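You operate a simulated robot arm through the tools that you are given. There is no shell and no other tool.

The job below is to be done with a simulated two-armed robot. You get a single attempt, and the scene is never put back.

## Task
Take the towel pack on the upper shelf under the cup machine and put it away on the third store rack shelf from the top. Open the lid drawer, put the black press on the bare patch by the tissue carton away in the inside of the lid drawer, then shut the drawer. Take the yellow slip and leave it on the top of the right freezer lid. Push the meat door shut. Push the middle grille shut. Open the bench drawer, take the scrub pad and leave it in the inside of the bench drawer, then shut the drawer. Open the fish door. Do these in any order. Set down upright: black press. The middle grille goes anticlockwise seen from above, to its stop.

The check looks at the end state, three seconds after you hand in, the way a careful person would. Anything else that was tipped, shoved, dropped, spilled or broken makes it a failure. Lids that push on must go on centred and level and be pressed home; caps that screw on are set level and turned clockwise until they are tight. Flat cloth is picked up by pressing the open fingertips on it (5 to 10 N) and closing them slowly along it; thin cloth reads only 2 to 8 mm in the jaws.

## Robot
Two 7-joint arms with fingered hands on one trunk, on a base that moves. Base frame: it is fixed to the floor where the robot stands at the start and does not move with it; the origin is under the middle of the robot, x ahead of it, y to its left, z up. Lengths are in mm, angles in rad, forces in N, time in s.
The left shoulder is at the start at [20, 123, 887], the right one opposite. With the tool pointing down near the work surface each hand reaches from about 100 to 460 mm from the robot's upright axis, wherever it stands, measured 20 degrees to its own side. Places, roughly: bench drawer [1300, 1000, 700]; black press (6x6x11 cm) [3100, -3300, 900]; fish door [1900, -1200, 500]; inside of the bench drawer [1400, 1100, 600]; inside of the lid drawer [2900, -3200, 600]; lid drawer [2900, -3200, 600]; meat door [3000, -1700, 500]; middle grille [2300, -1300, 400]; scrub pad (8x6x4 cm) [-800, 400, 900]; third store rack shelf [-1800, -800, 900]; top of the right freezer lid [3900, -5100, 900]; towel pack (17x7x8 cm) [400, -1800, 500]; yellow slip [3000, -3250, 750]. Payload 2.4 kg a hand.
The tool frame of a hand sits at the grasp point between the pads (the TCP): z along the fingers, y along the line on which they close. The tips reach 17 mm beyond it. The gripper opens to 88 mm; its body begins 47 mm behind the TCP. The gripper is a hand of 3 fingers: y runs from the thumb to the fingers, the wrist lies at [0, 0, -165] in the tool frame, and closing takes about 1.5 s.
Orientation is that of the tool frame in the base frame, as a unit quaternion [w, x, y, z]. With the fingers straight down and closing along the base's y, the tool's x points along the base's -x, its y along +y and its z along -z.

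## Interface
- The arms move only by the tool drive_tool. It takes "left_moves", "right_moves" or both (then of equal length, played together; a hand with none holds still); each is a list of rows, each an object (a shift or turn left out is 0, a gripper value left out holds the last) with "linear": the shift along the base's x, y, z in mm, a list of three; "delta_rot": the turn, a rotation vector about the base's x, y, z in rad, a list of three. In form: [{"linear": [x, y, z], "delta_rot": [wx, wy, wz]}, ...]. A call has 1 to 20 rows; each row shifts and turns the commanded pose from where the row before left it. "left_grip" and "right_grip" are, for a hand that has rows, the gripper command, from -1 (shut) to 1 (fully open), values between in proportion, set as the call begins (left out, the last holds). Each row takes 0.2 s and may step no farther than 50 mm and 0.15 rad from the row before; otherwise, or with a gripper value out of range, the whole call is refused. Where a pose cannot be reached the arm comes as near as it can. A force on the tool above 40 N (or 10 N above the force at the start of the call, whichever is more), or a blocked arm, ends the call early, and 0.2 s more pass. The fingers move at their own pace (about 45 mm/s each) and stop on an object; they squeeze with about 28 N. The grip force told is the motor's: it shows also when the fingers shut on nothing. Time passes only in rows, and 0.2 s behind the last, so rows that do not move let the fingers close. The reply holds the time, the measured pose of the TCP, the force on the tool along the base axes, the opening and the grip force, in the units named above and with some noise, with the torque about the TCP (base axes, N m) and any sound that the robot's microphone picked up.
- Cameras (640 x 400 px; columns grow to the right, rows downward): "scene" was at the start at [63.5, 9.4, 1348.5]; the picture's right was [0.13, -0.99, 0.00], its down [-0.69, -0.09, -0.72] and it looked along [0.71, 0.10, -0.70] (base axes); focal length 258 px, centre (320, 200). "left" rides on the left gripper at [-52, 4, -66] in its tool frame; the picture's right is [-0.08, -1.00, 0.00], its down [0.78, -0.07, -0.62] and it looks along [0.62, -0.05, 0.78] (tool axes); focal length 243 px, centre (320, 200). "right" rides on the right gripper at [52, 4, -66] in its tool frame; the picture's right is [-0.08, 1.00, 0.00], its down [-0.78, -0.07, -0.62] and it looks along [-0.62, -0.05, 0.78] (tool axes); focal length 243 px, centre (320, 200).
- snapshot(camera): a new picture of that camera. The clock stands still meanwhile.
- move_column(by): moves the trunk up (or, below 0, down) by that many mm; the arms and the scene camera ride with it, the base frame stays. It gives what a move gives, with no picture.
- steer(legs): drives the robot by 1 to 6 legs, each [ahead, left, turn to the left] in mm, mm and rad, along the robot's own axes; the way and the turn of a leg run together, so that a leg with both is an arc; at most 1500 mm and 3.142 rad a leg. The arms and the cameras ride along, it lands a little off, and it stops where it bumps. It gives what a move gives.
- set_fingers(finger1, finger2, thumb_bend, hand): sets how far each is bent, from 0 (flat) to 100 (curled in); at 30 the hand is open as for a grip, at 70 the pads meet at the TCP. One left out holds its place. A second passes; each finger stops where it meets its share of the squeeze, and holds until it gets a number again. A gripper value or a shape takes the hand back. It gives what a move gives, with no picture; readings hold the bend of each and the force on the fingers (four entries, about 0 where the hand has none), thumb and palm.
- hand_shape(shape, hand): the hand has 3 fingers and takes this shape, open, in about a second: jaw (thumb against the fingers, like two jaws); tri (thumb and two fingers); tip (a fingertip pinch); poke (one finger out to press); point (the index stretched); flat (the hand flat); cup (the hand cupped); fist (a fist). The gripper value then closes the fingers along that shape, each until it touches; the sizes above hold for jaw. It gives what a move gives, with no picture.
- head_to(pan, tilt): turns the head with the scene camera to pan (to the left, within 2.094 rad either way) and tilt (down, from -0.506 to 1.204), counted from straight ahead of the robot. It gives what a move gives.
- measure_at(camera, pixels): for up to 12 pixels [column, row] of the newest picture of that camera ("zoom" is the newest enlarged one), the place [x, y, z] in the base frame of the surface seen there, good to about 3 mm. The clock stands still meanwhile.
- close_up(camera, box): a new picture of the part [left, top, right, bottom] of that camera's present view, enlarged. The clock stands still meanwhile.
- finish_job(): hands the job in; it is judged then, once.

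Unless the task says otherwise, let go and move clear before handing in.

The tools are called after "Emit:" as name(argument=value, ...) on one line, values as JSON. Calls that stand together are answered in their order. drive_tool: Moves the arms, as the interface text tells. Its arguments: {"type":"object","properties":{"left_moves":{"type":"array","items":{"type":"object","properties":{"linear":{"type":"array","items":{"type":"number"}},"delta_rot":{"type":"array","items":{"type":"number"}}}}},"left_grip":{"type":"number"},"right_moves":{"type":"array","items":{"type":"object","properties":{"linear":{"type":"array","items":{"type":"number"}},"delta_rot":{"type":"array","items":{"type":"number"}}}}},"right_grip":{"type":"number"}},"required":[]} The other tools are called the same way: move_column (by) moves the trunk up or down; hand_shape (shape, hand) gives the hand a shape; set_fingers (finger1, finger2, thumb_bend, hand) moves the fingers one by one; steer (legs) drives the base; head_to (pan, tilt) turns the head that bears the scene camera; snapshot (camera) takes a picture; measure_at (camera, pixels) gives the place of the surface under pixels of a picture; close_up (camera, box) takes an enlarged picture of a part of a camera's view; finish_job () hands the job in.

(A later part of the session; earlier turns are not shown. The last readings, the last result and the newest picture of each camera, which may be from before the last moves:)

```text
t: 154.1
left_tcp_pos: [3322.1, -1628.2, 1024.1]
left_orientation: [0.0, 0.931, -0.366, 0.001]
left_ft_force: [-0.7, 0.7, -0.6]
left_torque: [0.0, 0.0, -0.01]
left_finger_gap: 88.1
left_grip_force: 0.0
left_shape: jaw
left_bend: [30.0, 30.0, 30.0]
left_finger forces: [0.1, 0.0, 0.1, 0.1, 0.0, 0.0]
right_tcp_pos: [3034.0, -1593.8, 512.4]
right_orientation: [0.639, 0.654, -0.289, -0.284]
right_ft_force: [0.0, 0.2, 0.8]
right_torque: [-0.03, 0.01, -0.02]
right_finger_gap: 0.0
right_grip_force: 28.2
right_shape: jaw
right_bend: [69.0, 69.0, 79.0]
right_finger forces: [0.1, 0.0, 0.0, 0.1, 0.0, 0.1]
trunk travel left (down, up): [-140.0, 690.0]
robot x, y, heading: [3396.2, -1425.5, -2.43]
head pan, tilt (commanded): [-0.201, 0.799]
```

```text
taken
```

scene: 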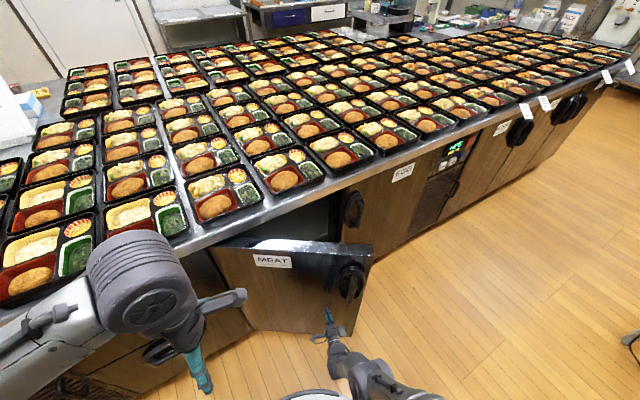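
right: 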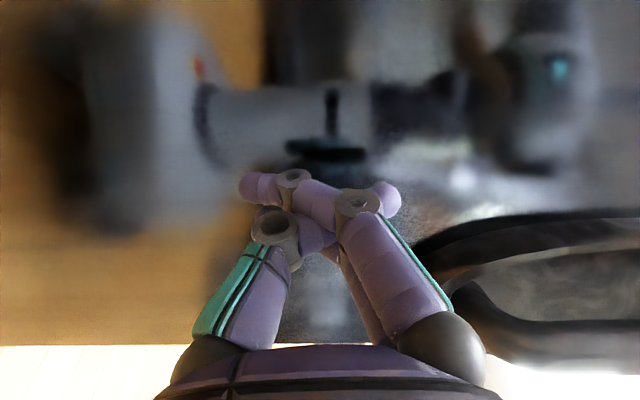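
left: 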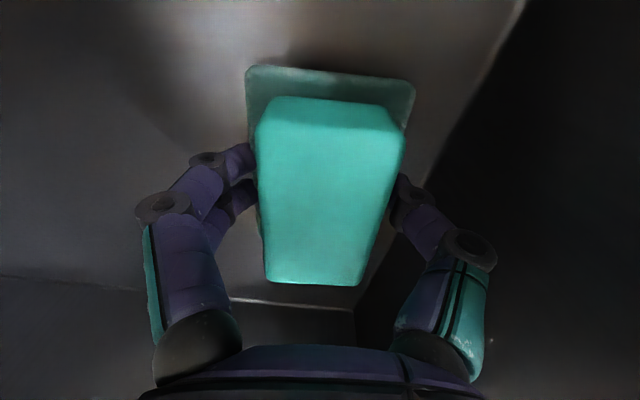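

The fingertip is about to touch the door face, below and beside the handle. I'll drive on to swing it shut.

Emit:
steer(legs=[[110, 0, 0]])

Emit:
steer(legs=[[70, 0, 0]])

Emit:
snapshot(camera="scene")

```text
t: 155.3
left_tcp_pos: [3238.3, -1698.1, 1023.0]
left_orientation: [-0.001, 0.931, -0.366, 0.0]
left_ft_force: [-0.3, 0.0, -0.2]
left_torque: [0.0, -0.01, 0.03]
left_finger_gap: 87.9
left_grip_force: 0.1
left_shape: jaw
left_bend: [30.0, 30.0, 30.0]
left_finger forces: [0.0, 0.1, 0.0, 0.0, 0.1, 0.1]
right_tcp_pos: [2950.8, -1666.0, 511.8]
right_orientation: [0.639, 0.654, -0.289, -0.284]
right_ft_force: [-0.9, 0.0, 0.6]
right_torque: [-0.02, -0.02, -0.03]
right_finger_gap: 0.2
right_grip_force: 28.2
right_shape: jaw
right_bend: [69.0, 69.0, 79.0]
right_finger forces: [0.0, 0.1, 0.0, 0.0, 0.1, 0.0]
trunk travel left (down, up): [-140.0, 690.0]
robot x, y, heading: [3308.1, -1496.8, -2.434]
head pan, tilt (commanded): [-0.201, 0.799]
```

```text
t: 156.3
left_tcp_pos: [3184.0, -1746.3, 1024.8]
left_orientation: [-0.001, 0.931, -0.366, 0.002]
left_ft_force: [0.1, 0.6, -0.1]
left_torque: [-0.01, 0.0, -0.02]
left_finger_gap: 88.1
left_grip_force: 0.1
left_shape: jaw
left_bend: [30.0, 30.0, 30.0]
left_finger forces: [0.0, 0.0, 0.0, 0.0, 0.0, 0.1]
right_tcp_pos: [2898.9, -1713.5, 512.2]
right_orientation: [0.639, 0.654, -0.29, -0.283]
right_ft_force: [-0.8, 0.8, -0.3]
right_torque: [-0.01, 0.01, 0.03]
right_finger_gap: 0.2
right_grip_force: 27.8
right_shape: jaw
right_bend: [69.0, 69.0, 79.0]
right_finger forces: [0.0, 0.0, 0.1, 0.0, 0.0, 0.0]
trunk travel left (down, up): [-140.0, 690.0]
robot x, y, heading: [3258.4, -1539.0, -2.43]
head pan, tilt (commanded): [-0.201, 0.799]
```

```text
taken
```

scene: 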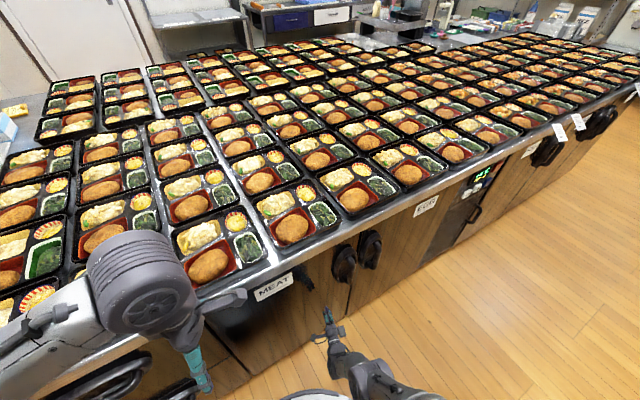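

The meat door is nearly flush. I'll press the last bit until it meets the stop.

Emit:
steer(legs=[[18, 0, 0]])

Emit:
steer(legs=[[15, 0, 0]])

Emit:
close_up(camera="scene", box=[200, 200, 440, 350])

```text
t: 157.1
left_tcp_pos: [3170.0, -1756.8, 1023.6]
left_orientation: [-0.001, 0.93, -0.367, 0.001]
left_ft_force: [-0.5, -1.1, -0.2]
left_torque: [-0.01, 0.02, 0.02]
left_finger_gap: 88.0
left_grip_force: 0.1
left_shape: jaw
left_bend: [30.0, 30.0, 30.0]
left_finger forces: [0.0, 0.0, 0.0, 0.0, 0.0, 0.0]
right_tcp_pos: [2883.1, -1724.7, 513.2]
right_orientation: [0.639, 0.654, -0.289, -0.283]
right_ft_force: [0.2, 0.7, 0.2]
right_torque: [-0.03, 0.01, -0.01]
right_finger_gap: 0.0
right_grip_force: 27.9
right_shape: jaw
right_bend: [69.0, 69.0, 79.0]
right_finger forces: [0.0, 0.0, 0.0, 0.1, 0.0, 0.1]
trunk travel left (down, up): [-140.0, 690.0]
robot x, y, heading: [3243.0, -1554.1, -2.429]
head pan, tilt (commanded): [-0.201, 0.799]
```

```text
t: 157.9
left_tcp_pos: [3158.8, -1766.9, 1023.5]
left_orientation: [0.0, 0.93, -0.366, 0.002]
left_ft_force: [0.4, -0.2, 0.5]
left_torque: [-0.02, -0.04, 0.0]
left_finger_gap: 87.8
left_grip_force: 0.0
left_shape: jaw
left_bend: [30.0, 30.0, 30.0]
left_finger forces: [0.0, 0.1, 0.0, 0.0, 0.0, 0.0]
right_tcp_pos: [2871.9, -1734.6, 512.7]
right_orientation: [0.639, 0.654, -0.289, -0.284]
right_ft_force: [0.5, 0.0, 0.0]
right_torque: [0.02, 0.01, 0.01]
right_finger_gap: 0.1
right_grip_force: 28.2
right_shape: jaw
right_bend: [69.0, 69.0, 79.0]
right_finger forces: [0.1, 0.0, 0.0, 0.0, 0.1, 0.0]
trunk travel left (down, up): [-140.0, 690.0]
robot x, y, heading: [3231.3, -1561.4, -2.434]
head pan, tilt (commanded): [-0.201, 0.799]
```

```text
2.67 times, centred on (320, 275) of scene
```

zoom: 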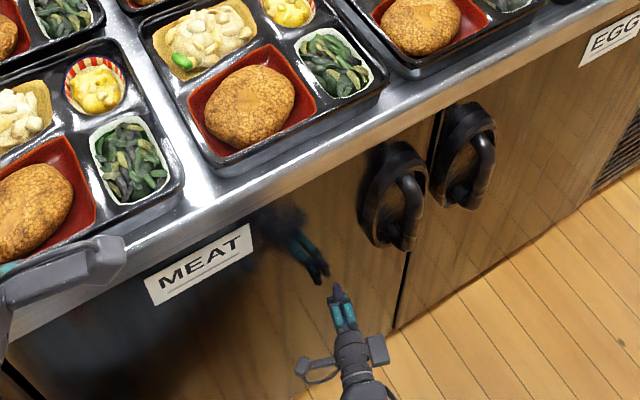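

It looks flush with the EGG door, but I haven't felt the stop yet; I'll press a bit more.

Emit:
steer(legs=[[12, 0, 0]])

Emit:
steer(legs=[[12, 0, 0]])

```text
t: 158.6
left_tcp_pos: [3151.1, -1774.7, 1022.9]
left_orientation: [0.0, 0.931, -0.366, 0.002]
left_ft_force: [0.6, -0.8, -0.2]
left_torque: [-0.04, 0.01, -0.01]
left_finger_gap: 88.0
left_grip_force: 0.0
left_shape: jaw
left_bend: [30.0, 30.0, 30.0]
left_finger forces: [0.1, 0.0, 0.0, 0.0, 0.0, 0.0]
right_tcp_pos: [2863.5, -1742.6, 512.7]
right_orientation: [0.639, 0.654, -0.289, -0.284]
right_ft_force: [1.7, 1.2, -0.6]
right_torque: [0.02, -0.01, -0.02]
right_finger_gap: 0.0
right_grip_force: 28.6
right_shape: jaw
right_bend: [70.0, 69.0, 79.0]
right_finger forces: [1.1, 0.1, 0.0, 0.1, 0.0, 0.1]
trunk travel left (down, up): [-140.0, 690.0]
robot x, y, heading: [3220.5, -1566.2, -2.435]
head pan, tilt (commanded): [-0.201, 0.799]
```

```text
t: 159.5
left_tcp_pos: [3141.7, -1780.8, 1023.8]
left_orientation: [0.0, 0.93, -0.367, 0.002]
left_ft_force: [-0.4, 0.7, -0.1]
left_torque: [0.02, -0.03, 0.02]
left_finger_gap: 87.8
left_grip_force: 0.1
left_shape: jaw
left_bend: [30.0, 30.0, 30.0]
left_finger forces: [0.0, 0.1, 0.0, 0.0, 0.0, 0.1]
right_tcp_pos: [2858.8, -1745.1, 509.0]
right_orientation: [0.635, 0.658, -0.291, -0.282]
right_ft_force: [10.5, 11.1, 2.3]
right_torque: [-0.02, -0.05, 0.1]
right_finger_gap: 0.0
right_grip_force: 27.7
right_shape: jaw
right_bend: [73.0, 70.0, 82.0]
right_finger forces: [7.1, 1.3, 0.0, 0.0, 6.9, 0.0]
trunk travel left (down, up): [-140.0, 690.0]
robot x, y, heading: [3212.4, -1576.9, -2.433]
head pan, tilt (commanded): [-0.201, 0.799]
stopped in leg 1: the force on the tool passed its limit at 45 N (the readings are from after the stop); the commanded pose is now the measured one
```

The stop was reached (45 N) and the door is shut. I'll back away, square up to face the island, and strafe west to the fish door.

Emit:
steer(legs=[[-320, 0, 0], [0, 0, 0.33]])

Emit:
snapshot(camera="scene")

```text
t: 162.7
left_tcp_pos: [3454.0, -1586.0, 1023.3]
left_orientation: [0.0, 0.978, -0.211, 0.002]
left_ft_force: [-0.6, -1.2, -0.3]
left_torque: [-0.01, -0.02, -0.01]
left_finger_gap: 88.0
left_grip_force: 0.1
left_shape: jaw
left_bend: [30.0, 30.0, 30.0]
left_finger forces: [0.0, 0.0, 0.1, 0.0, 0.1, 0.0]
right_tcp_pos: [3173.5, -1645.4, 508.9]
right_orientation: [0.672, 0.697, -0.18, -0.176]
right_ft_force: [0.0, -0.1, -0.2]
right_torque: [-0.01, -0.02, 0.0]
right_finger_gap: 0.0
right_grip_force: 27.1
right_shape: jaw
right_bend: [69.0, 69.0, 79.0]
right_finger forces: [0.0, 0.0, 0.0, 0.0, 0.0, 0.0]
trunk travel left (down, up): [-140.0, 690.0]
robot x, y, heading: [3456.1, -1366.1, -2.107]
head pan, tilt (commanded): [-0.201, 0.799]
```

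```text
taken
```

scene: 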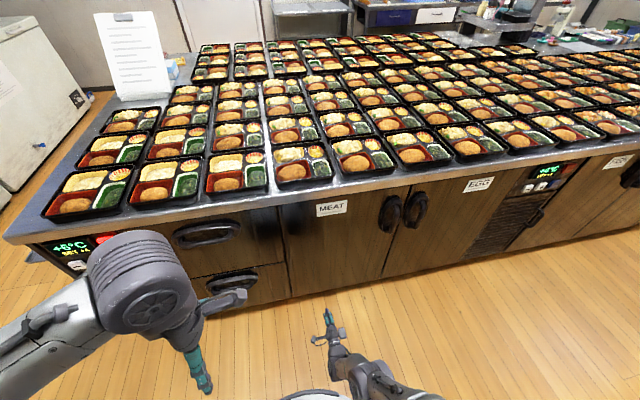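

MEAT, EGG and the grille are all flush now. I'll strafe west towards FISH.

Emit:
steer(legs=[[0, -1430, 0.013]])

Emit:
head_to(pan=-0.2, tilt=0.8)

Emit:
snapshot(camera="scene")

```text
t: 169.9
left_tcp_pos: [2198.7, -869.9, 1024.4]
left_orientation: [-0.001, 0.981, -0.195, 0.002]
left_ft_force: [-0.4, 0.0, -0.3]
left_torque: [-0.02, -0.01, -0.01]
left_finger_gap: 88.0
left_grip_force: 0.1
left_shape: jaw
left_bend: [30.0, 30.0, 30.0]
left_finger forces: [0.0, 0.0, 0.1, 0.0, 0.1, 0.0]
right_tcp_pos: [1920.2, -935.6, 508.9]
right_orientation: [0.675, 0.699, -0.169, -0.165]
right_ft_force: [0.0, 0.7, -0.7]
right_torque: [-0.01, -0.02, -0.01]
right_finger_gap: 0.0
right_grip_force: 28.2
right_shape: jaw
right_bend: [69.0, 69.0, 79.0]
right_finger forces: [0.0, 0.0, 0.0, 0.0, 0.0, 0.0]
trunk travel left (down, up): [-140.0, 690.0]
robot x, y, heading: [2189.9, -652.6, -2.068]
head pan, tilt (commanded): [-0.201, 0.799]
```

```text
t: 170.5
left_tcp_pos: [2199.4, -869.5, 1023.2]
left_orientation: [-0.001, 0.981, -0.193, 0.003]
left_ft_force: [0.2, 0.4, 0.6]
left_torque: [-0.03, -0.02, 0.03]
left_finger_gap: 87.9
left_grip_force: 0.1
left_shape: jaw
left_bend: [30.0, 30.0, 30.0]
left_finger forces: [0.1, 0.0, 0.0, 0.1, 0.0, 0.1]
right_tcp_pos: [1920.2, -935.8, 509.3]
right_orientation: [0.675, 0.699, -0.169, -0.165]
right_ft_force: [0.7, 0.1, -1.0]
right_torque: [0.01, 0.0, -0.03]
right_finger_gap: 0.1
right_grip_force: 28.1
right_shape: jaw
right_bend: [69.0, 69.0, 79.0]
right_finger forces: [0.0, 0.0, 0.0, 0.0, 0.1, 0.0]
trunk travel left (down, up): [-140.0, 690.0]
robot x, y, heading: [2192.1, -650.4, -2.074]
head pan, tilt (commanded): [-0.201, 0.799]
```

```text
taken
```

scene: 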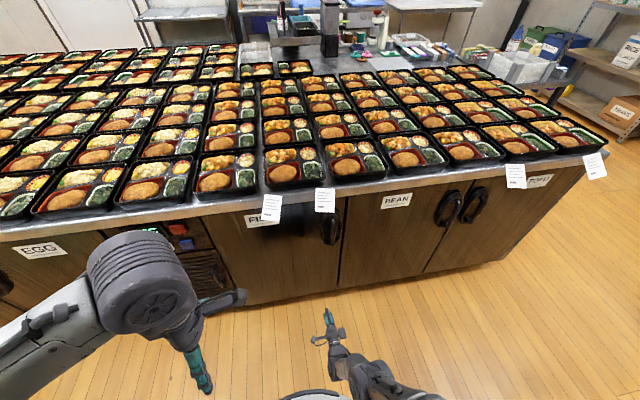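

FISH is at (262,220) with its handle at (332,228); paper tags hang from the counter edge above it. I'll zoom and measure the handle.

Emit:
close_up(camera="scene", box=[240, 180, 400, 280])

Emit:
measure_at(camera="zoom", pixels=[[330, 70], [320, 110], [340, 60], [370, 180], [365, 150], [375, 215], [390, 180], [340, 190], [300, 250], [420, 200], [130, 110], [360, 250]])

```text
4.00 times, centred on (320, 230) of scene
```

zoom: 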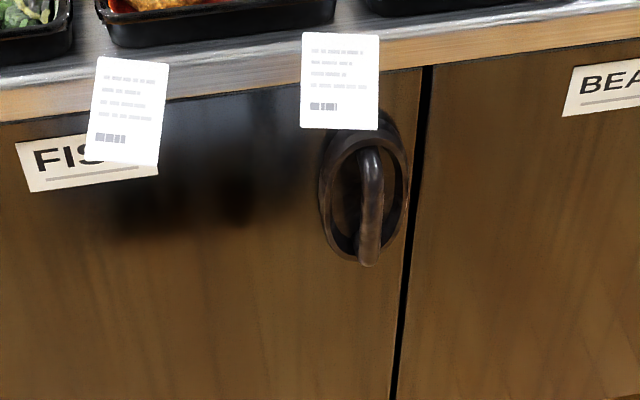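

```text
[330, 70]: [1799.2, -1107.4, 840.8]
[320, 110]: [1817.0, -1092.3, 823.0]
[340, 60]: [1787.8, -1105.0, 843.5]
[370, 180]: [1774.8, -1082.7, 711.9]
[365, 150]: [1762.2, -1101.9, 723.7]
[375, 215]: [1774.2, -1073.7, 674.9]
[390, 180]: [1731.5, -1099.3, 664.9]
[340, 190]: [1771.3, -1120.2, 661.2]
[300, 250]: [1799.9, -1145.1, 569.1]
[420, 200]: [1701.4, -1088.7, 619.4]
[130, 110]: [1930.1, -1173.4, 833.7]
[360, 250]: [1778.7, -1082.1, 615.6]
```

The bar is at (u≈2074, v≈-51), z≈600–735, standing ~40 mm proud; tags hang above z≈815. I'll roll the right hand so it closes horizontally, raise it to z≈668 and part open it.

Emit:
drive_tool(right_moves=[{"linear": [0, 0, 15], "delta_rot": [0.0656, 0.127, 0]}, {"linear": [0, 0, 15], "delta_rot": [0.0656, 0.127, 0]}, {"linear": [0, 0, 15], "delta_rot": [0.0656, 0.127, 0]}, {"linear": [0, 0, 15], "delta_rot": [0.0656, 0.127, 0]}, {"linear": [0, 0, 15], "delta_rot": [0.0656, 0.127, 0]}, {"linear": [0, 0, 15], "delta_rot": [0.0656, 0.127, 0]}, {"linear": [0, 0, 15], "delta_rot": [0.0656, 0.127, 0]}, {"linear": [0, 0, 15], "delta_rot": [0.0656, 0.127, 0]}, {"linear": [0, 0, 15], "delta_rot": [0.0656, 0.127, 0]}, {"linear": [0, 0, 15], "delta_rot": [0.0656, 0.127, 0]}, {"linear": [0, 0, 9], "delta_rot": [0.0656, 0.127, 0]}, {}], right_grip=0.15)

Emit:
steer(legs=[[90, -55, -0.02]])

Emit:
snapshot(camera="right")

Emit:
snapshot(camera="scene")

```text
t: 173.1
left_tcp_pos: [2198.6, -869.4, 1022.9]
left_orientation: [0.0, 0.981, -0.194, 0.002]
left_ft_force: [0.1, -0.6, -0.7]
left_torque: [-0.01, 0.01, 0.0]
left_finger_gap: 87.9
left_grip_force: 0.0
left_shape: jaw
left_bend: [30.0, 30.0, 30.0]
left_finger forces: [0.1, 0.0, 0.0, 0.1, 0.1, 0.0]
right_tcp_pos: [1921.0, -936.8, 666.4]
right_orientation: [-0.355, -0.609, -0.359, 0.611]
right_ft_force: [-0.3, 0.7, 0.4]
right_torque: [0.05, -0.03, 0.03]
right_finger_gap: 50.5
right_grip_force: 0.1
right_shape: jaw
right_bend: [71.0, 71.0, 70.0]
right_finger forces: [0.0, 0.0, 0.0, 0.1, 0.0, 0.1]
trunk travel left (down, up): [-140.0, 690.0]
robot x, y, heading: [2192.4, -652.3, -2.074]
head pan, tilt (commanded): [-0.201, 0.799]
```

```text
t: 174.3
left_tcp_pos: [2102.4, -919.1, 1023.1]
left_orientation: [0.0, 0.978, -0.206, 0.002]
left_ft_force: [-0.4, -0.6, -0.4]
left_torque: [-0.02, -0.01, -0.01]
left_finger_gap: 87.6
left_grip_force: 0.1
left_shape: jaw
left_bend: [30.0, 30.0, 30.0]
left_finger forces: [0.1, 0.0, 0.1, 0.0, 0.0, 0.1]
right_tcp_pos: [1824.6, -980.7, 666.5]
right_orientation: [-0.348, -0.613, -0.352, 0.615]
right_ft_force: [0.0, -0.6, -0.3]
right_torque: [0.01, -0.03, 0.04]
right_finger_gap: 50.7
right_grip_force: 0.1
right_shape: jaw
right_bend: [71.0, 71.0, 70.0]
right_finger forces: [0.0, 0.1, 0.0, 0.0, 0.0, 0.0]
trunk travel left (down, up): [-140.0, 690.0]
robot x, y, heading: [2105.7, -699.4, -2.098]
head pan, tilt (commanded): [-0.201, 0.799]
```

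```text
taken
```

right: 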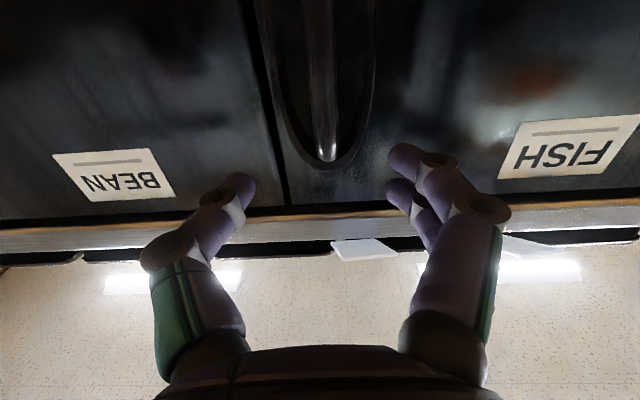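

```text
taken
```

scene: 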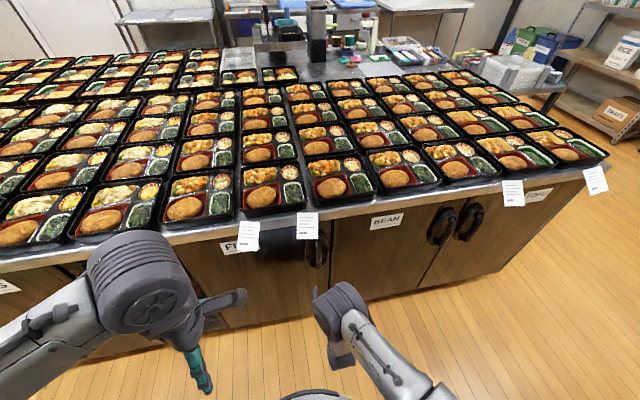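

The lower camera shows the bar centred (column ~322) between the open fingers. I'll advance 112 mm onto it and close.

Emit:
drive_tool(right_moves=[{"linear": [-10.8, -20, 0]}, {"linear": [-10.8, -20, 0]}, {"linear": [-10.8, -20, 0]}, {"linear": [-10.8, -20, 0]}, {"linear": [-10, -18.5, 0]}, {}])

Emit:
snapshot(camera="right")

```text
t: 175.7
left_tcp_pos: [2103.0, -920.0, 1024.0]
left_orientation: [-0.001, 0.979, -0.206, 0.003]
left_ft_force: [0.4, 0.6, -0.4]
left_torque: [0.0, 0.05, -0.03]
left_finger_gap: 88.0
left_grip_force: 0.0
left_shape: jaw
left_bend: [30.0, 30.0, 30.0]
left_finger forces: [0.1, 0.0, 0.1, 0.0, 0.1, 0.1]
right_tcp_pos: [1771.2, -1080.0, 667.3]
right_orientation: [-0.349, -0.613, -0.353, 0.615]
right_ft_force: [-0.9, -0.4, 0.6]
right_torque: [0.01, 0.01, -0.01]
right_finger_gap: 50.4
right_grip_force: 0.1
right_shape: jaw
right_bend: [71.0, 71.0, 70.0]
right_finger forces: [0.0, 0.0, 0.0, 0.1, 0.0, 0.0]
trunk travel left (down, up): [-140.0, 690.0]
robot x, y, heading: [2101.9, -705.4, -2.09]
head pan, tilt (commanded): [-0.201, 0.799]
```

```text
taken
```

right: 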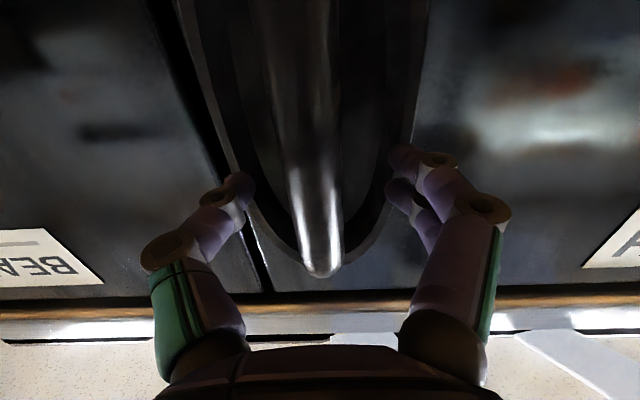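

The bar lies between the fingers (column ~312). Closing.

Emit:
drive_tool(right_moves=[{}, {}, {}, {}, {}, {}, {}], right_grip=-1)

Emit:
snapshot(camera="right")

```text
t: 177.3
left_tcp_pos: [2103.3, -918.5, 1024.4]
left_orientation: [0.0, 0.979, -0.205, 0.001]
left_ft_force: [-0.3, -0.4, -0.6]
left_torque: [-0.01, 0.0, 0.01]
left_finger_gap: 88.0
left_grip_force: 0.0
left_shape: jaw
left_bend: [30.0, 30.0, 30.0]
left_finger forces: [0.1, 0.0, 0.1, 0.1, 0.0, 0.0]
right_tcp_pos: [1771.8, -1078.3, 667.1]
right_orientation: [-0.349, -0.613, -0.352, 0.615]
right_ft_force: [3.3, -2.7, -0.6]
right_torque: [-0.04, -0.02, -0.11]
right_finger_gap: 0.0
right_grip_force: 28.0
right_shape: jaw
right_bend: [72.0, 72.0, 84.0]
right_finger forces: [1.7, 1.7, 0.0, 0.0, 0.1, 0.0]
trunk travel left (down, up): [-140.0, 690.0]
robot x, y, heading: [2104.1, -701.5, -2.096]
head pan, tilt (commanded): [-0.201, 0.799]
```

```text
taken
```

right: 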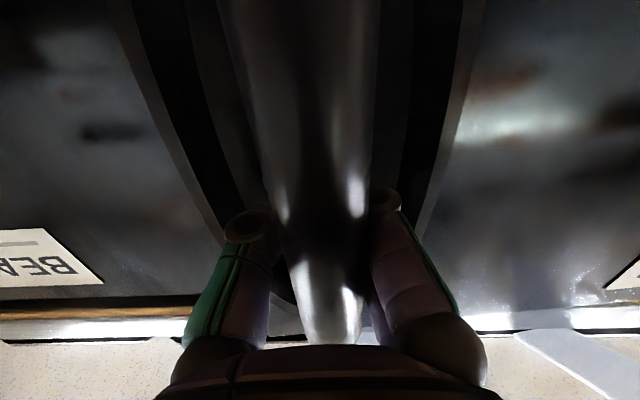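

The bar has been drawn into the palm – the door has already cracked open. I'll pull along the arc with the base, a bit at a time.

Emit:
steer(legs=[[-100, 13, 0]])

Emit:
snapshot(camera="scene")

Emit:
head_to(pan=-2.09, tilt=0.7)

Emit:
snapshot(camera="scene")

```text
t: 178.4
left_tcp_pos: [2157.9, -854.8, 1023.6]
left_orientation: [-0.001, 0.979, -0.202, 0.001]
left_ft_force: [0.1, 0.7, -0.5]
left_torque: [-0.03, -0.02, -0.02]
left_finger_gap: 87.9
left_grip_force: 0.1
left_shape: jaw
left_bend: [30.0, 30.0, 30.0]
left_finger forces: [0.0, 0.0, 0.0, 0.1, 0.1, 0.0]
right_tcp_pos: [1832.0, -1018.7, 667.7]
right_orientation: [-0.356, -0.61, -0.359, 0.611]
right_ft_force: [6.7, -8.4, -0.5]
right_torque: [0.0, 0.01, -0.31]
right_finger_gap: 0.0
right_grip_force: 28.2
right_shape: jaw
right_bend: [73.0, 73.0, 83.0]
right_finger forces: [5.3, 5.4, 0.0, 0.0, 0.1, 0.1]
trunk travel left (down, up): [-140.0, 690.0]
robot x, y, heading: [2154.0, -637.9, -2.089]
head pan, tilt (commanded): [-0.201, 0.799]
stopped in leg 1: the force on the tool passed its limit at 45 N (the readings are from after the stop); the commanded pose is now the measured one
```

```text
taken
```

scene: 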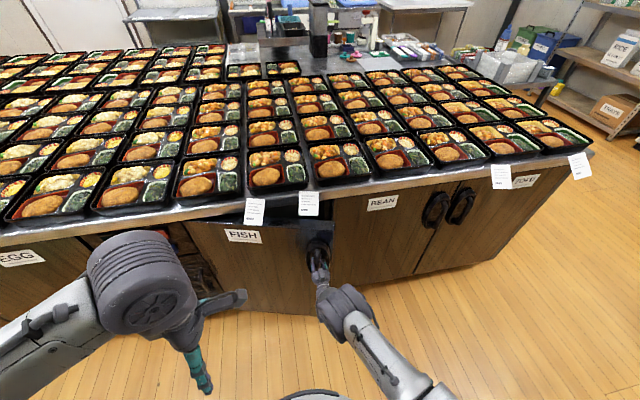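

```text
t: 180.3
left_tcp_pos: [2157.4, -854.4, 1023.6]
left_orientation: [0.0, 0.979, -0.202, 0.0]
left_ft_force: [0.3, -0.2, 0.1]
left_torque: [-0.03, 0.0, 0.01]
left_finger_gap: 87.9
left_grip_force: 0.1
left_shape: jaw
left_bend: [30.0, 30.0, 30.0]
left_finger forces: [0.0, 0.0, 0.0, 0.0, 0.1, 0.0]
right_tcp_pos: [1830.2, -1018.5, 667.3]
right_orientation: [-0.356, -0.61, -0.357, 0.611]
right_ft_force: [12.0, -16.2, 0.3]
right_torque: [-0.01, -0.03, -0.55]
right_finger_gap: 0.2
right_grip_force: 28.0
right_shape: jaw
right_bend: [73.0, 73.0, 83.0]
right_finger forces: [9.5, 9.3, 0.0, 0.1, 0.0, 0.0]
trunk travel left (down, up): [-140.0, 690.0]
robot x, y, heading: [2153.0, -634.1, -2.092]
head pan, tilt (commanded): [-2.089, 0.7]
```

```text
taken
```

scene: 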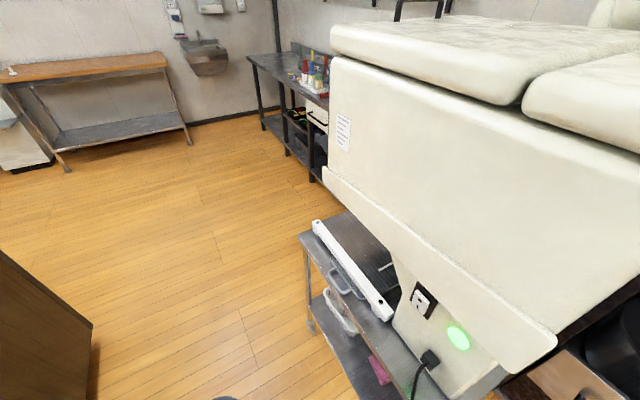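

The pull stopped at 45 N with a sideways load towards +u, so the true arc bends east more than I assumed. I'll measure the door geometry and the space behind me.

Emit:
measure_at(camera="scene", pixels=[[552, 350], [325, 175], [500, 372], [410, 385], [320, 325]])

Emit:
head_to(pan=0.0, tilt=0.9)

Emit:
snapshot(camera="scene")

```text
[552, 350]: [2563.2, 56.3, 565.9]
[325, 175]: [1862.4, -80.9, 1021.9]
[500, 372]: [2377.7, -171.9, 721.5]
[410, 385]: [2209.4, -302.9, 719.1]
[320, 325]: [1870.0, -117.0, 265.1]
```

```text
t: 182.3
left_tcp_pos: [2157.8, -854.1, 1024.7]
left_orientation: [-0.001, 0.979, -0.203, 0.002]
left_ft_force: [-0.1, -0.1, 0.4]
left_torque: [-0.01, -0.02, 0.05]
left_finger_gap: 88.2
left_grip_force: 0.1
left_shape: jaw
left_bend: [30.0, 30.0, 30.0]
left_finger forces: [0.0, 0.0, 0.0, 0.0, 0.0, 0.1]
right_tcp_pos: [1830.7, -1017.7, 667.8]
right_orientation: [-0.356, -0.61, -0.358, 0.611]
right_ft_force: [13.7, -16.9, 1.1]
right_torque: [0.0, 0.01, -0.56]
right_finger_gap: 0.1
right_grip_force: 28.4
right_shape: jaw
right_bend: [73.0, 73.0, 83.0]
right_finger forces: [9.6, 9.5, 0.0, 0.0, 0.0, 0.1]
trunk travel left (down, up): [-140.0, 690.0]
robot x, y, heading: [2154.1, -635.2, -2.087]
head pan, tilt (commanded): [0.0, 0.901]
```

```text
taken
```

scene: 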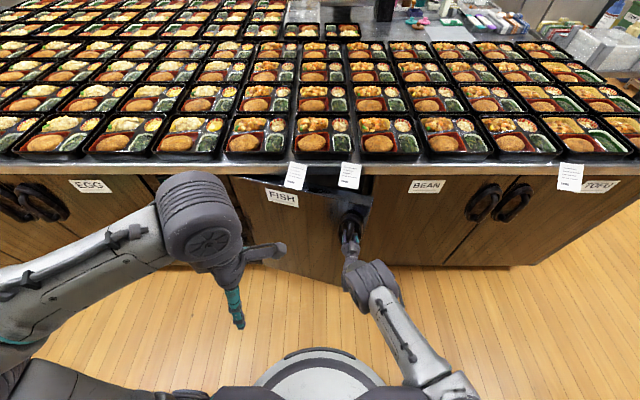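

Behind me is ~300 mm of room. Now I'll measure the fish door's plane in this picture.

Emit:
measure_at(camera="scene", pixels=[[262, 190], [300, 215], [320, 225], [300, 250], [330, 270], [275, 225], [285, 260], [368, 200], [350, 225], [330, 200], [240, 195], [250, 215]])

Emit:
close_up(camera="scene", box=[220, 160, 420, 290])

```text
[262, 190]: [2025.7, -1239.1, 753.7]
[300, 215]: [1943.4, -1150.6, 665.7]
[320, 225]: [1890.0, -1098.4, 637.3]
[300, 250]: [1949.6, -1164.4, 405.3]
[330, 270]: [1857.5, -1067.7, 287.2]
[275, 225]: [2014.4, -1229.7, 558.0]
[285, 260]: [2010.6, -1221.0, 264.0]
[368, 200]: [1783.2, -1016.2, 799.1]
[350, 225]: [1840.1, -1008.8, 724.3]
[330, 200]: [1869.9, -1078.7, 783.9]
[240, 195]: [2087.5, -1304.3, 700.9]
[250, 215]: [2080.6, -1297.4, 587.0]
```

```text
3.08 times, centred on (320, 225) of scene
```

zoom: 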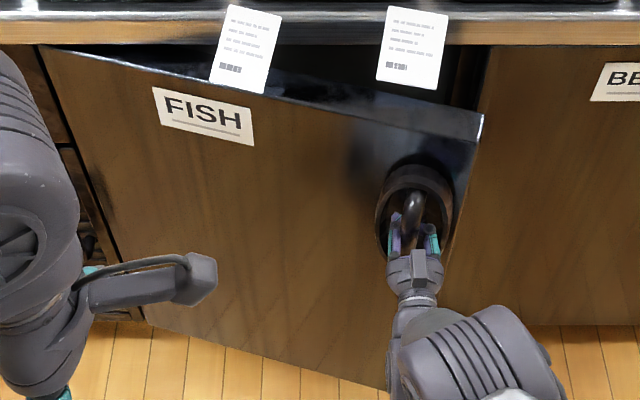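

The door is ~16° open, hinged near (u≈2475, v≈-86), and my fingers are wedged because the hand has not turned with the door. I'll turn the hand 16° clockwise about the bar to relieve it.

Emit:
drive_tool(right_moves=[{"linear": [3, -1, 0], "delta_rot": [0, 0, -0.07]}, {"linear": [3, -1, 0], "delta_rot": [0, 0, -0.07]}, {"linear": [3, -1, 0], "delta_rot": [0, 0, -0.07]}, {"linear": [3, -1, 0], "delta_rot": [0, 0, -0.07]}, {}])

Emit:
snapshot(camera="right")

```text
t: 183.5
left_tcp_pos: [2154.2, -850.5, 1024.0]
left_orientation: [0.001, 0.979, -0.203, 0.004]
left_ft_force: [0.0, -0.4, 0.1]
left_torque: [0.02, 0.0, -0.01]
left_finger_gap: 87.9
left_grip_force: 0.0
left_shape: jaw
left_bend: [30.0, 30.0, 30.0]
left_finger forces: [0.1, 0.1, 0.0, 0.1, 0.0, 0.0]
right_tcp_pos: [1837.7, -1018.1, 667.9]
right_orientation: [0.265, 0.656, 0.265, -0.655]
right_ft_force: [-20.1, 27.8, -1.9]
right_torque: [-0.07, 0.02, 0.99]
right_finger_gap: 0.0
right_grip_force: 28.3
right_shape: jaw
right_bend: [72.0, 72.0, 86.0]
right_finger forces: [0.1, 0.1, 0.1, 0.0, 34.8, 0.0]
trunk travel left (down, up): [-140.0, 690.0]
robot x, y, heading: [2159.2, -633.4, -2.093]
head pan, tilt (commanded): [0.0, 0.901]
```

```text
taken
```

right: 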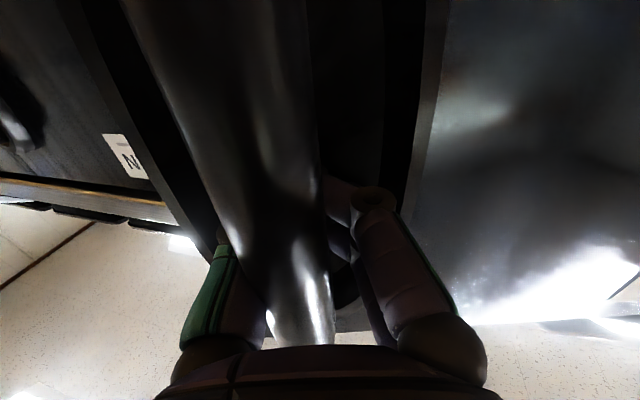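

The thumb is now pressing the bar (35 N) – I shifted too far east. I'll ease back ~8 mm west.

Emit:
drive_tool(right_moves=[{"linear": [-4, 2.3, 0]}, {"linear": [-4, 2.3, 0]}, {}])

```text
t: 184.3
left_tcp_pos: [2157.8, -853.7, 1024.9]
left_orientation: [0.0, 0.979, -0.202, 0.001]
left_ft_force: [-0.8, -1.1, 0.1]
left_torque: [0.0, -0.03, -0.02]
left_finger_gap: 88.0
left_grip_force: 0.1
left_shape: jaw
left_bend: [30.0, 30.0, 30.0]
left_finger forces: [0.1, 0.0, 0.0, 0.0, 0.0, 0.0]
right_tcp_pos: [1834.3, -1019.2, 668.1]
right_orientation: [-0.268, -0.654, -0.268, 0.655]
right_ft_force: [-3.0, 3.7, -0.8]
right_torque: [-0.04, 0.01, 0.17]
right_finger_gap: 0.0
right_grip_force: 27.7
right_shape: jaw
right_bend: [72.0, 72.0, 86.0]
right_finger forces: [0.0, 0.0, 0.0, 0.0, 5.3, 0.1]
trunk travel left (down, up): [-140.0, 690.0]
robot x, y, heading: [2156.6, -638.5, -2.085]
head pan, tilt (commanded): [0.0, 0.901]
```

Forces are small now. I'll swing the whole robot about the door's hinge in small arcs, starting with 0.1 rad.

Emit:
steer(legs=[[-29, 61, -0.1]])

```text
t: 185.3
left_tcp_pos: [2203.6, -861.1, 1023.8]
left_orientation: [0.0, 0.968, -0.251, 0.002]
left_ft_force: [-0.8, 0.2, 0.0]
left_torque: [0.0, 0.0, 0.03]
left_finger_gap: 87.8
left_grip_force: 0.1
left_shape: jaw
left_bend: [30.0, 30.0, 30.0]
left_finger forces: [0.0, 0.0, 0.0, 0.0, 0.0, 0.0]
right_tcp_pos: [1863.6, -992.4, 668.0]
right_orientation: [-0.233, -0.667, -0.235, 0.667]
right_ft_force: [0.3, 0.7, 0.6]
right_torque: [-0.02, 0.0, 0.0]
right_finger_gap: 0.1
right_grip_force: 27.9
right_shape: jaw
right_bend: [72.0, 72.0, 85.0]
right_finger forces: [0.0, 0.0, 0.0, 0.0, 0.3, 0.0]
trunk travel left (down, up): [-140.0, 690.0]
robot x, y, heading: [2219.3, -646.2, -2.186]
head pan, tilt (commanded): [0.0, 0.901]
```

Forces are near zero – the arc fits. I'll continue with more arcs.

Emit:
steer(legs=[[-29, 61, -0.1], [-29, 61, -0.1]])

Emit:
steer(legs=[[-29, 61, -0.1], [-29, 61, -0.1]])

Emit:
snapshot(camera="scene")

```text
t: 186.9
left_tcp_pos: [2290.9, -889.4, 1023.6]
left_orientation: [0.0, 0.938, -0.346, 0.002]
left_ft_force: [0.3, 0.5, 0.4]
left_torque: [-0.01, 0.01, -0.01]
left_finger_gap: 88.0
left_grip_force: 0.0
left_shape: jaw
left_bend: [30.0, 30.0, 30.0]
left_finger forces: [0.0, 0.0, 0.0, 0.0, 0.0, 0.2]
right_tcp_pos: [1934.3, -952.6, 668.3]
right_orientation: [-0.168, -0.687, -0.169, 0.687]
right_ft_force: [-1.0, 0.8, -0.6]
right_torque: [0.02, 0.01, -0.01]
right_finger_gap: 0.0
right_grip_force: 28.1
right_shape: jaw
right_bend: [72.0, 72.0, 85.0]
right_finger forces: [0.0, 0.1, 0.0, 0.0, 0.3, 0.1]
trunk travel left (down, up): [-140.0, 690.0]
robot x, y, heading: [2353.3, -682.1, -2.381]
head pan, tilt (commanded): [0.0, 0.901]
```

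```text
t: 188.5
left_tcp_pos: [2372.5, -935.2, 1024.4]
left_orientation: [0.0, 0.899, -0.438, 0.002]
left_ft_force: [0.2, 0.5, -0.5]
left_torque: [0.02, 0.02, 0.01]
left_finger_gap: 88.0
left_grip_force: 0.0
left_shape: jaw
left_bend: [30.0, 30.0, 30.0]
left_finger forces: [0.1, 0.1, 0.0, 0.0, 0.0, 0.0]
right_tcp_pos: [2009.4, -925.5, 669.0]
right_orientation: [-0.097, -0.7, -0.099, 0.7]
right_ft_force: [-0.2, 0.2, -0.2]
right_torque: [0.01, 0.03, -0.02]
right_finger_gap: 0.0
right_grip_force: 27.8
right_shape: jaw
right_bend: [72.0, 72.0, 84.0]
right_finger forces: [0.0, 0.0, 0.0, 0.0, 0.0, 0.1]
trunk travel left (down, up): [-140.0, 690.0]
robot x, y, heading: [2472.5, -743.7, -2.585]
head pan, tilt (commanded): [0.0, 0.901]
```

```text
taken
```

scene: 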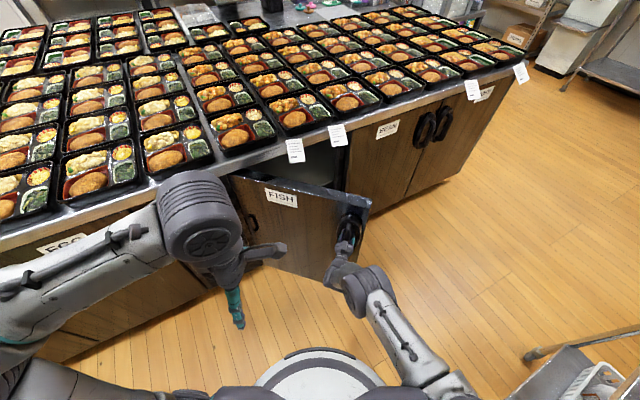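

The door follows smoothly, now ~45° open. I'll continue the arc to about 85°.

Emit:
steer(legs=[[-29, 61, -0.1], [-29, 61, -0.1], [-29, 61, -0.1]])

Emit:
steer(legs=[[-29, 61, -0.1], [-29, 61, -0.1], [-29, 61, -0.1]])

Emit:
snapshot(camera="scene")

```text
t: 190.7
left_tcp_pos: [2471.0, -1031.1, 1023.3]
left_orientation: [0.0, 0.823, -0.568, 0.002]
left_ft_force: [-0.2, 0.9, 0.2]
left_torque: [0.03, 0.03, -0.03]
left_finger_gap: 88.0
left_grip_force: 0.0
left_shape: jaw
left_bend: [30.0, 30.0, 30.0]
left_finger forces: [0.0, 0.0, 0.1, 0.1, 0.1, 0.0]
right_tcp_pos: [2128.1, -913.8, 668.8]
right_orientation: [0.01, -0.707, 0.007, 0.707]
right_ft_force: [-0.9, -11.7, 0.7]
right_torque: [-0.02, -0.01, -0.32]
right_finger_gap: 0.1
right_grip_force: 27.9
right_shape: jaw
right_bend: [73.0, 73.0, 84.0]
right_finger forces: [6.1, 6.0, 0.0, 0.0, 0.1, 0.0]
trunk travel left (down, up): [-140.0, 690.0]
robot x, y, heading: [2625.2, -877.6, -2.889]
head pan, tilt (commanded): [0.0, 0.901]
```

```text
t: 192.9
left_tcp_pos: [2536.6, -1151.9, 1023.6]
left_orientation: [0.0, 0.731, -0.683, 0.002]
left_ft_force: [0.0, -0.6, -0.1]
left_torque: [0.0, 0.0, 0.02]
left_finger_gap: 87.9
left_grip_force: 0.0
left_shape: jaw
left_bend: [30.0, 30.0, 30.0]
left_finger forces: [0.1, 0.0, 0.1, 0.0, 0.1, 0.0]
right_tcp_pos: [2242.5, -938.1, 668.5]
right_orientation: [-0.114, 0.698, -0.111, -0.698]
right_ft_force: [-6.4, -16.5, 0.5]
right_torque: [-0.04, -0.02, -0.49]
right_finger_gap: 0.0
right_grip_force: 27.8
right_shape: jaw
right_bend: [73.0, 73.0, 84.0]
right_finger forces: [9.1, 8.9, 0.0, 0.0, 0.1, 0.0]
trunk travel left (down, up): [-140.0, 690.0]
robot x, y, heading: [2732.7, -1051.8, 3.099]
head pan, tilt (commanded): [0.0, 0.901]
```

```text
taken
```

scene: 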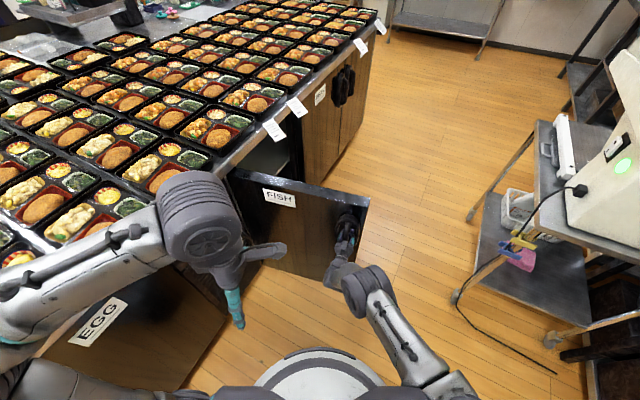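

The door is ~79° open. One more small arc to ~85°, then I'll release.

Emit:
steer(legs=[[-27, 64, -0.1]])

Emit:
drive_tool(right_moves=[{}, {}, {}, {}, {}], right_grip=0.2)

Emit:
snapshot(camera="right")

Emit:
snapshot(camera="scene")

```text
t: 193.9
left_tcp_pos: [2549.6, -1197.9, 1023.6]
left_orientation: [-0.001, -0.694, 0.72, -0.001]
left_ft_force: [-0.8, 0.0, -0.3]
left_torque: [-0.01, 0.0, 0.02]
left_finger_gap: 87.9
left_grip_force: 0.1
left_shape: jaw
left_bend: [30.0, 30.0, 30.0]
left_finger forces: [0.0, 0.0, 0.0, 0.0, 0.0, 0.1]
right_tcp_pos: [2279.1, -957.7, 669.2]
right_orientation: [-0.149, 0.691, -0.148, -0.691]
right_ft_force: [-1.4, -3.7, 0.6]
right_torque: [0.03, 0.0, -0.09]
right_finger_gap: 0.0
right_grip_force: 27.4
right_shape: jaw
right_bend: [73.0, 73.0, 84.0]
right_finger forces: [1.8, 1.7, 0.0, 0.0, 0.0, 0.1]
trunk travel left (down, up): [-140.0, 690.0]
robot x, y, heading: [2749.4, -1117.5, 2.997]
head pan, tilt (commanded): [0.0, 0.901]
```

```text
t: 195.1
left_tcp_pos: [2549.2, -1198.1, 1024.0]
left_orientation: [-0.001, -0.694, 0.72, -0.002]
left_ft_force: [-0.7, -0.5, 0.3]
left_torque: [0.03, -0.01, -0.05]
left_finger_gap: 88.1
left_grip_force: 0.2
left_shape: jaw
left_bend: [30.0, 30.0, 30.0]
left_finger forces: [0.0, 0.0, 0.0, 0.0, 0.0, 0.0]
right_tcp_pos: [2278.0, -956.3, 668.8]
right_orientation: [-0.149, 0.692, -0.147, -0.691]
right_ft_force: [0.6, 0.1, -1.0]
right_torque: [-0.01, -0.02, -0.02]
right_finger_gap: 52.6
right_grip_force: 0.0
right_shape: jaw
right_bend: [71.0, 71.0, 71.0]
right_finger forces: [0.0, 0.1, 0.1, 0.1, 0.1, 0.0]
trunk travel left (down, up): [-140.0, 690.0]
robot x, y, heading: [2747.9, -1118.7, 2.995]
head pan, tilt (commanded): [0.0, 0.901]
```

```text
taken
```

right: 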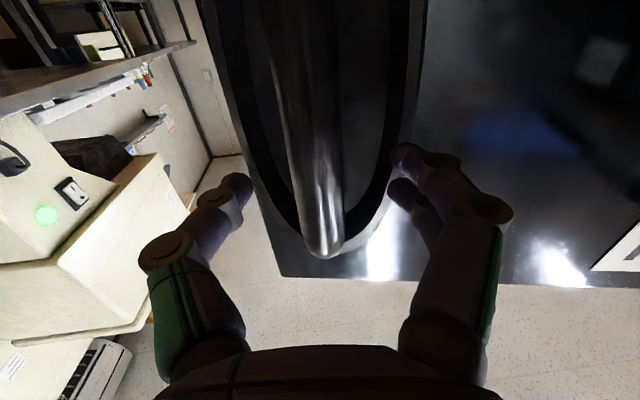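

```text
taken
```

scene: 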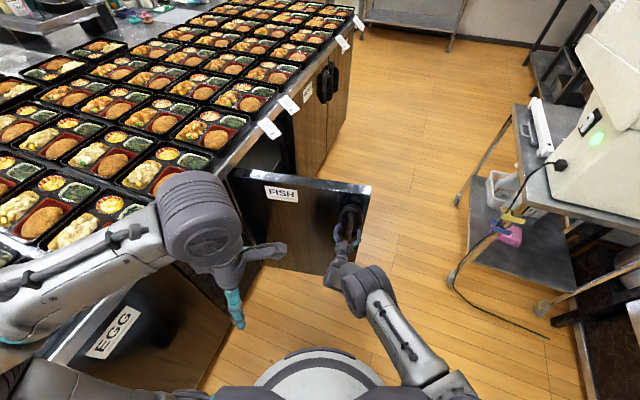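

The hand is free of the bar. I'll withdraw along its axis, back the base away, and check the door stays open.

Emit:
drive_tool(right_moves=[{"linear": [18.2, -8.2, 0]}, {"linear": [18.2, -8.2, 0]}, {"linear": [18.2, -8.2, 0]}, {"linear": [18.2, -8.2, 0]}])

Emit:
steer(legs=[[-350, 0, 0]])

Emit:
snapshot(camera="scene")

```text
t: 196.1
left_tcp_pos: [2549.1, -1198.2, 1023.2]
left_orientation: [0.0, -0.695, 0.719, -0.002]
left_ft_force: [0.3, -0.1, -0.1]
left_torque: [-0.03, 0.02, 0.04]
left_finger_gap: 87.8
left_grip_force: 0.1
left_shape: jaw
left_bend: [30.0, 30.0, 30.0]
left_finger forces: [0.1, 0.0, 0.0, 0.0, 0.1, 0.1]
right_tcp_pos: [2351.7, -989.3, 668.7]
right_orientation: [0.149, -0.691, 0.147, 0.692]
right_ft_force: [-0.5, -0.3, 0.0]
right_torque: [-0.01, -0.01, 0.01]
right_finger_gap: 52.5
right_grip_force: 0.1
right_shape: jaw
right_bend: [71.0, 71.0, 71.0]
right_finger forces: [0.1, 0.1, 0.0, 0.0, 0.0, 0.0]
trunk travel left (down, up): [-140.0, 690.0]
robot x, y, heading: [2749.9, -1119.3, 2.995]
head pan, tilt (commanded): [0.0, 0.901]
```

```text
t: 198.4
left_tcp_pos: [2898.8, -1249.8, 1024.2]
left_orientation: [-0.001, -0.694, 0.72, -0.002]
left_ft_force: [-0.2, -0.7, 0.0]
left_torque: [-0.02, -0.02, 0.0]
left_finger_gap: 87.8
left_grip_force: 0.0
left_shape: jaw
left_bend: [30.0, 30.0, 30.0]
left_finger forces: [0.2, 0.0, 0.0, 0.0, 0.0, 0.1]
right_tcp_pos: [2700.8, -1040.5, 669.1]
right_orientation: [-0.149, 0.691, -0.148, -0.691]
right_ft_force: [0.8, 0.6, 0.4]
right_torque: [0.02, 0.05, -0.01]
right_finger_gap: 52.7
right_grip_force: 0.1
right_shape: jaw
right_bend: [71.0, 71.0, 71.0]
right_finger forces: [0.1, 0.0, 0.0, 0.1, 0.1, 0.0]
trunk travel left (down, up): [-140.0, 690.0]
robot x, y, heading: [3097.8, -1168.2, 2.994]
head pan, tilt (commanded): [0.0, 0.901]
```

```text
taken
```

scene: 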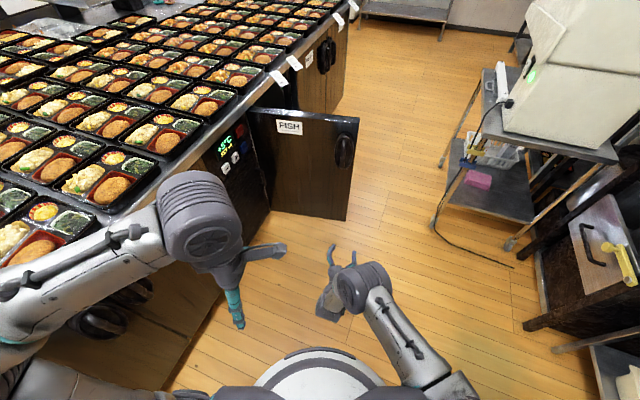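

The fish door stays open at roughly 80–85°. I'll turn to face east and look past the island's end towards the press and freezers.

Emit:
steer(legs=[[0, 0, 2.72]])

Emit:
head_to(pan=-0.5, tilt=0.45)

Emit:
snapshot(camera="scene")

```text
t: 205.3
left_tcp_pos: [3316.1, -1172.8, 1024.5]
left_orientation: [-0.002, 0.842, 0.539, 0.001]
left_ft_force: [0.1, 0.2, 0.6]
left_torque: [0.0, -0.01, 0.05]
left_finger_gap: 88.0
left_grip_force: 0.0
left_shape: jaw
left_bend: [30.0, 30.0, 30.0]
left_finger forces: [0.0, 0.0, 0.0, 0.1, 0.2, 0.0]
right_tcp_pos: [3418.5, -1442.7, 668.3]
right_orientation: [0.648, 0.281, 0.649, -0.282]
right_ft_force: [-0.4, -0.4, 0.0]
right_torque: [0.02, 0.02, 0.02]
right_finger_gap: 52.6
right_grip_force: 0.1
right_shape: jaw
right_bend: [71.0, 71.0, 71.0]
right_finger forces: [0.0, 0.0, 0.0, 0.0, 0.0, 0.1]
trunk travel left (down, up): [-140.0, 690.0]
robot x, y, heading: [3098.9, -1168.5, -0.54]
head pan, tilt (commanded): [0.0, 0.901]
```

```text
t: 206.2
left_tcp_pos: [3317.2, -1173.1, 1023.9]
left_orientation: [-0.002, 0.842, 0.54, 0.001]
left_ft_force: [-0.7, -0.2, 0.4]
left_torque: [0.03, -0.04, 0.02]
left_finger_gap: 87.8
left_grip_force: 0.1
left_shape: jaw
left_bend: [30.0, 30.0, 30.0]
left_finger forces: [0.1, 0.0, 0.0, 0.0, 0.0, 0.0]
right_tcp_pos: [3417.9, -1443.4, 668.1]
right_orientation: [0.649, 0.28, 0.649, -0.281]
right_ft_force: [0.0, 0.0, -0.9]
right_torque: [-0.01, -0.02, 0.06]
right_finger_gap: 52.4
right_grip_force: 0.0
right_shape: jaw
right_bend: [71.0, 71.0, 71.0]
right_finger forces: [0.1, 0.1, 0.1, 0.1, 0.0, 0.0]
trunk travel left (down, up): [-140.0, 690.0]
robot x, y, heading: [3099.0, -1171.9, -0.541]
head pan, tilt (commanded): [-0.499, 0.45]
```

```text
taken
```

scene: 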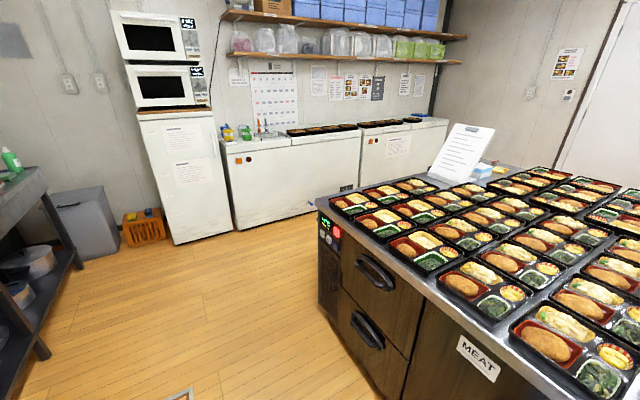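

I see the island's east corner at (320,205), the fridge, and two chest freezers beyond. I'll measure these landmarks.

Emit:
measure_at(camera="scene", pixels=[[280, 180], [238, 150], [345, 150], [365, 145], [443, 128], [320, 205], [190, 200], [465, 150], [490, 170], [410, 140], [145, 230], [230, 225]])

Emit:
close_up(camera="scene", box=[320, 90, 560, 240])

```text
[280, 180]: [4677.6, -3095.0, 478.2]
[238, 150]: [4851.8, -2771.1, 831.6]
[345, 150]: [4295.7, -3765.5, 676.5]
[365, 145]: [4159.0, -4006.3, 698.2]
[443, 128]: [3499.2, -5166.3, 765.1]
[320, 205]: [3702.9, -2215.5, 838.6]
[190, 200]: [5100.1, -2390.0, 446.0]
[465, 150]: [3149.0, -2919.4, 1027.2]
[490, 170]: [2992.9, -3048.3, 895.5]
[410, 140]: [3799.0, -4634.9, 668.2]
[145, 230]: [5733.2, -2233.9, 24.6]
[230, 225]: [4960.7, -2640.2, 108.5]
```

```text
2.67 times, centred on (440, 165) of scene
```

zoom: 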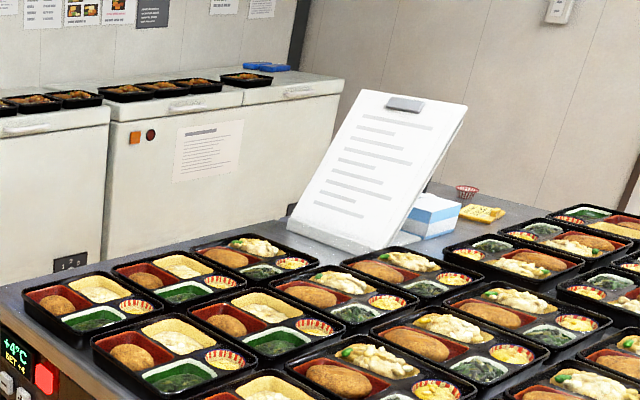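

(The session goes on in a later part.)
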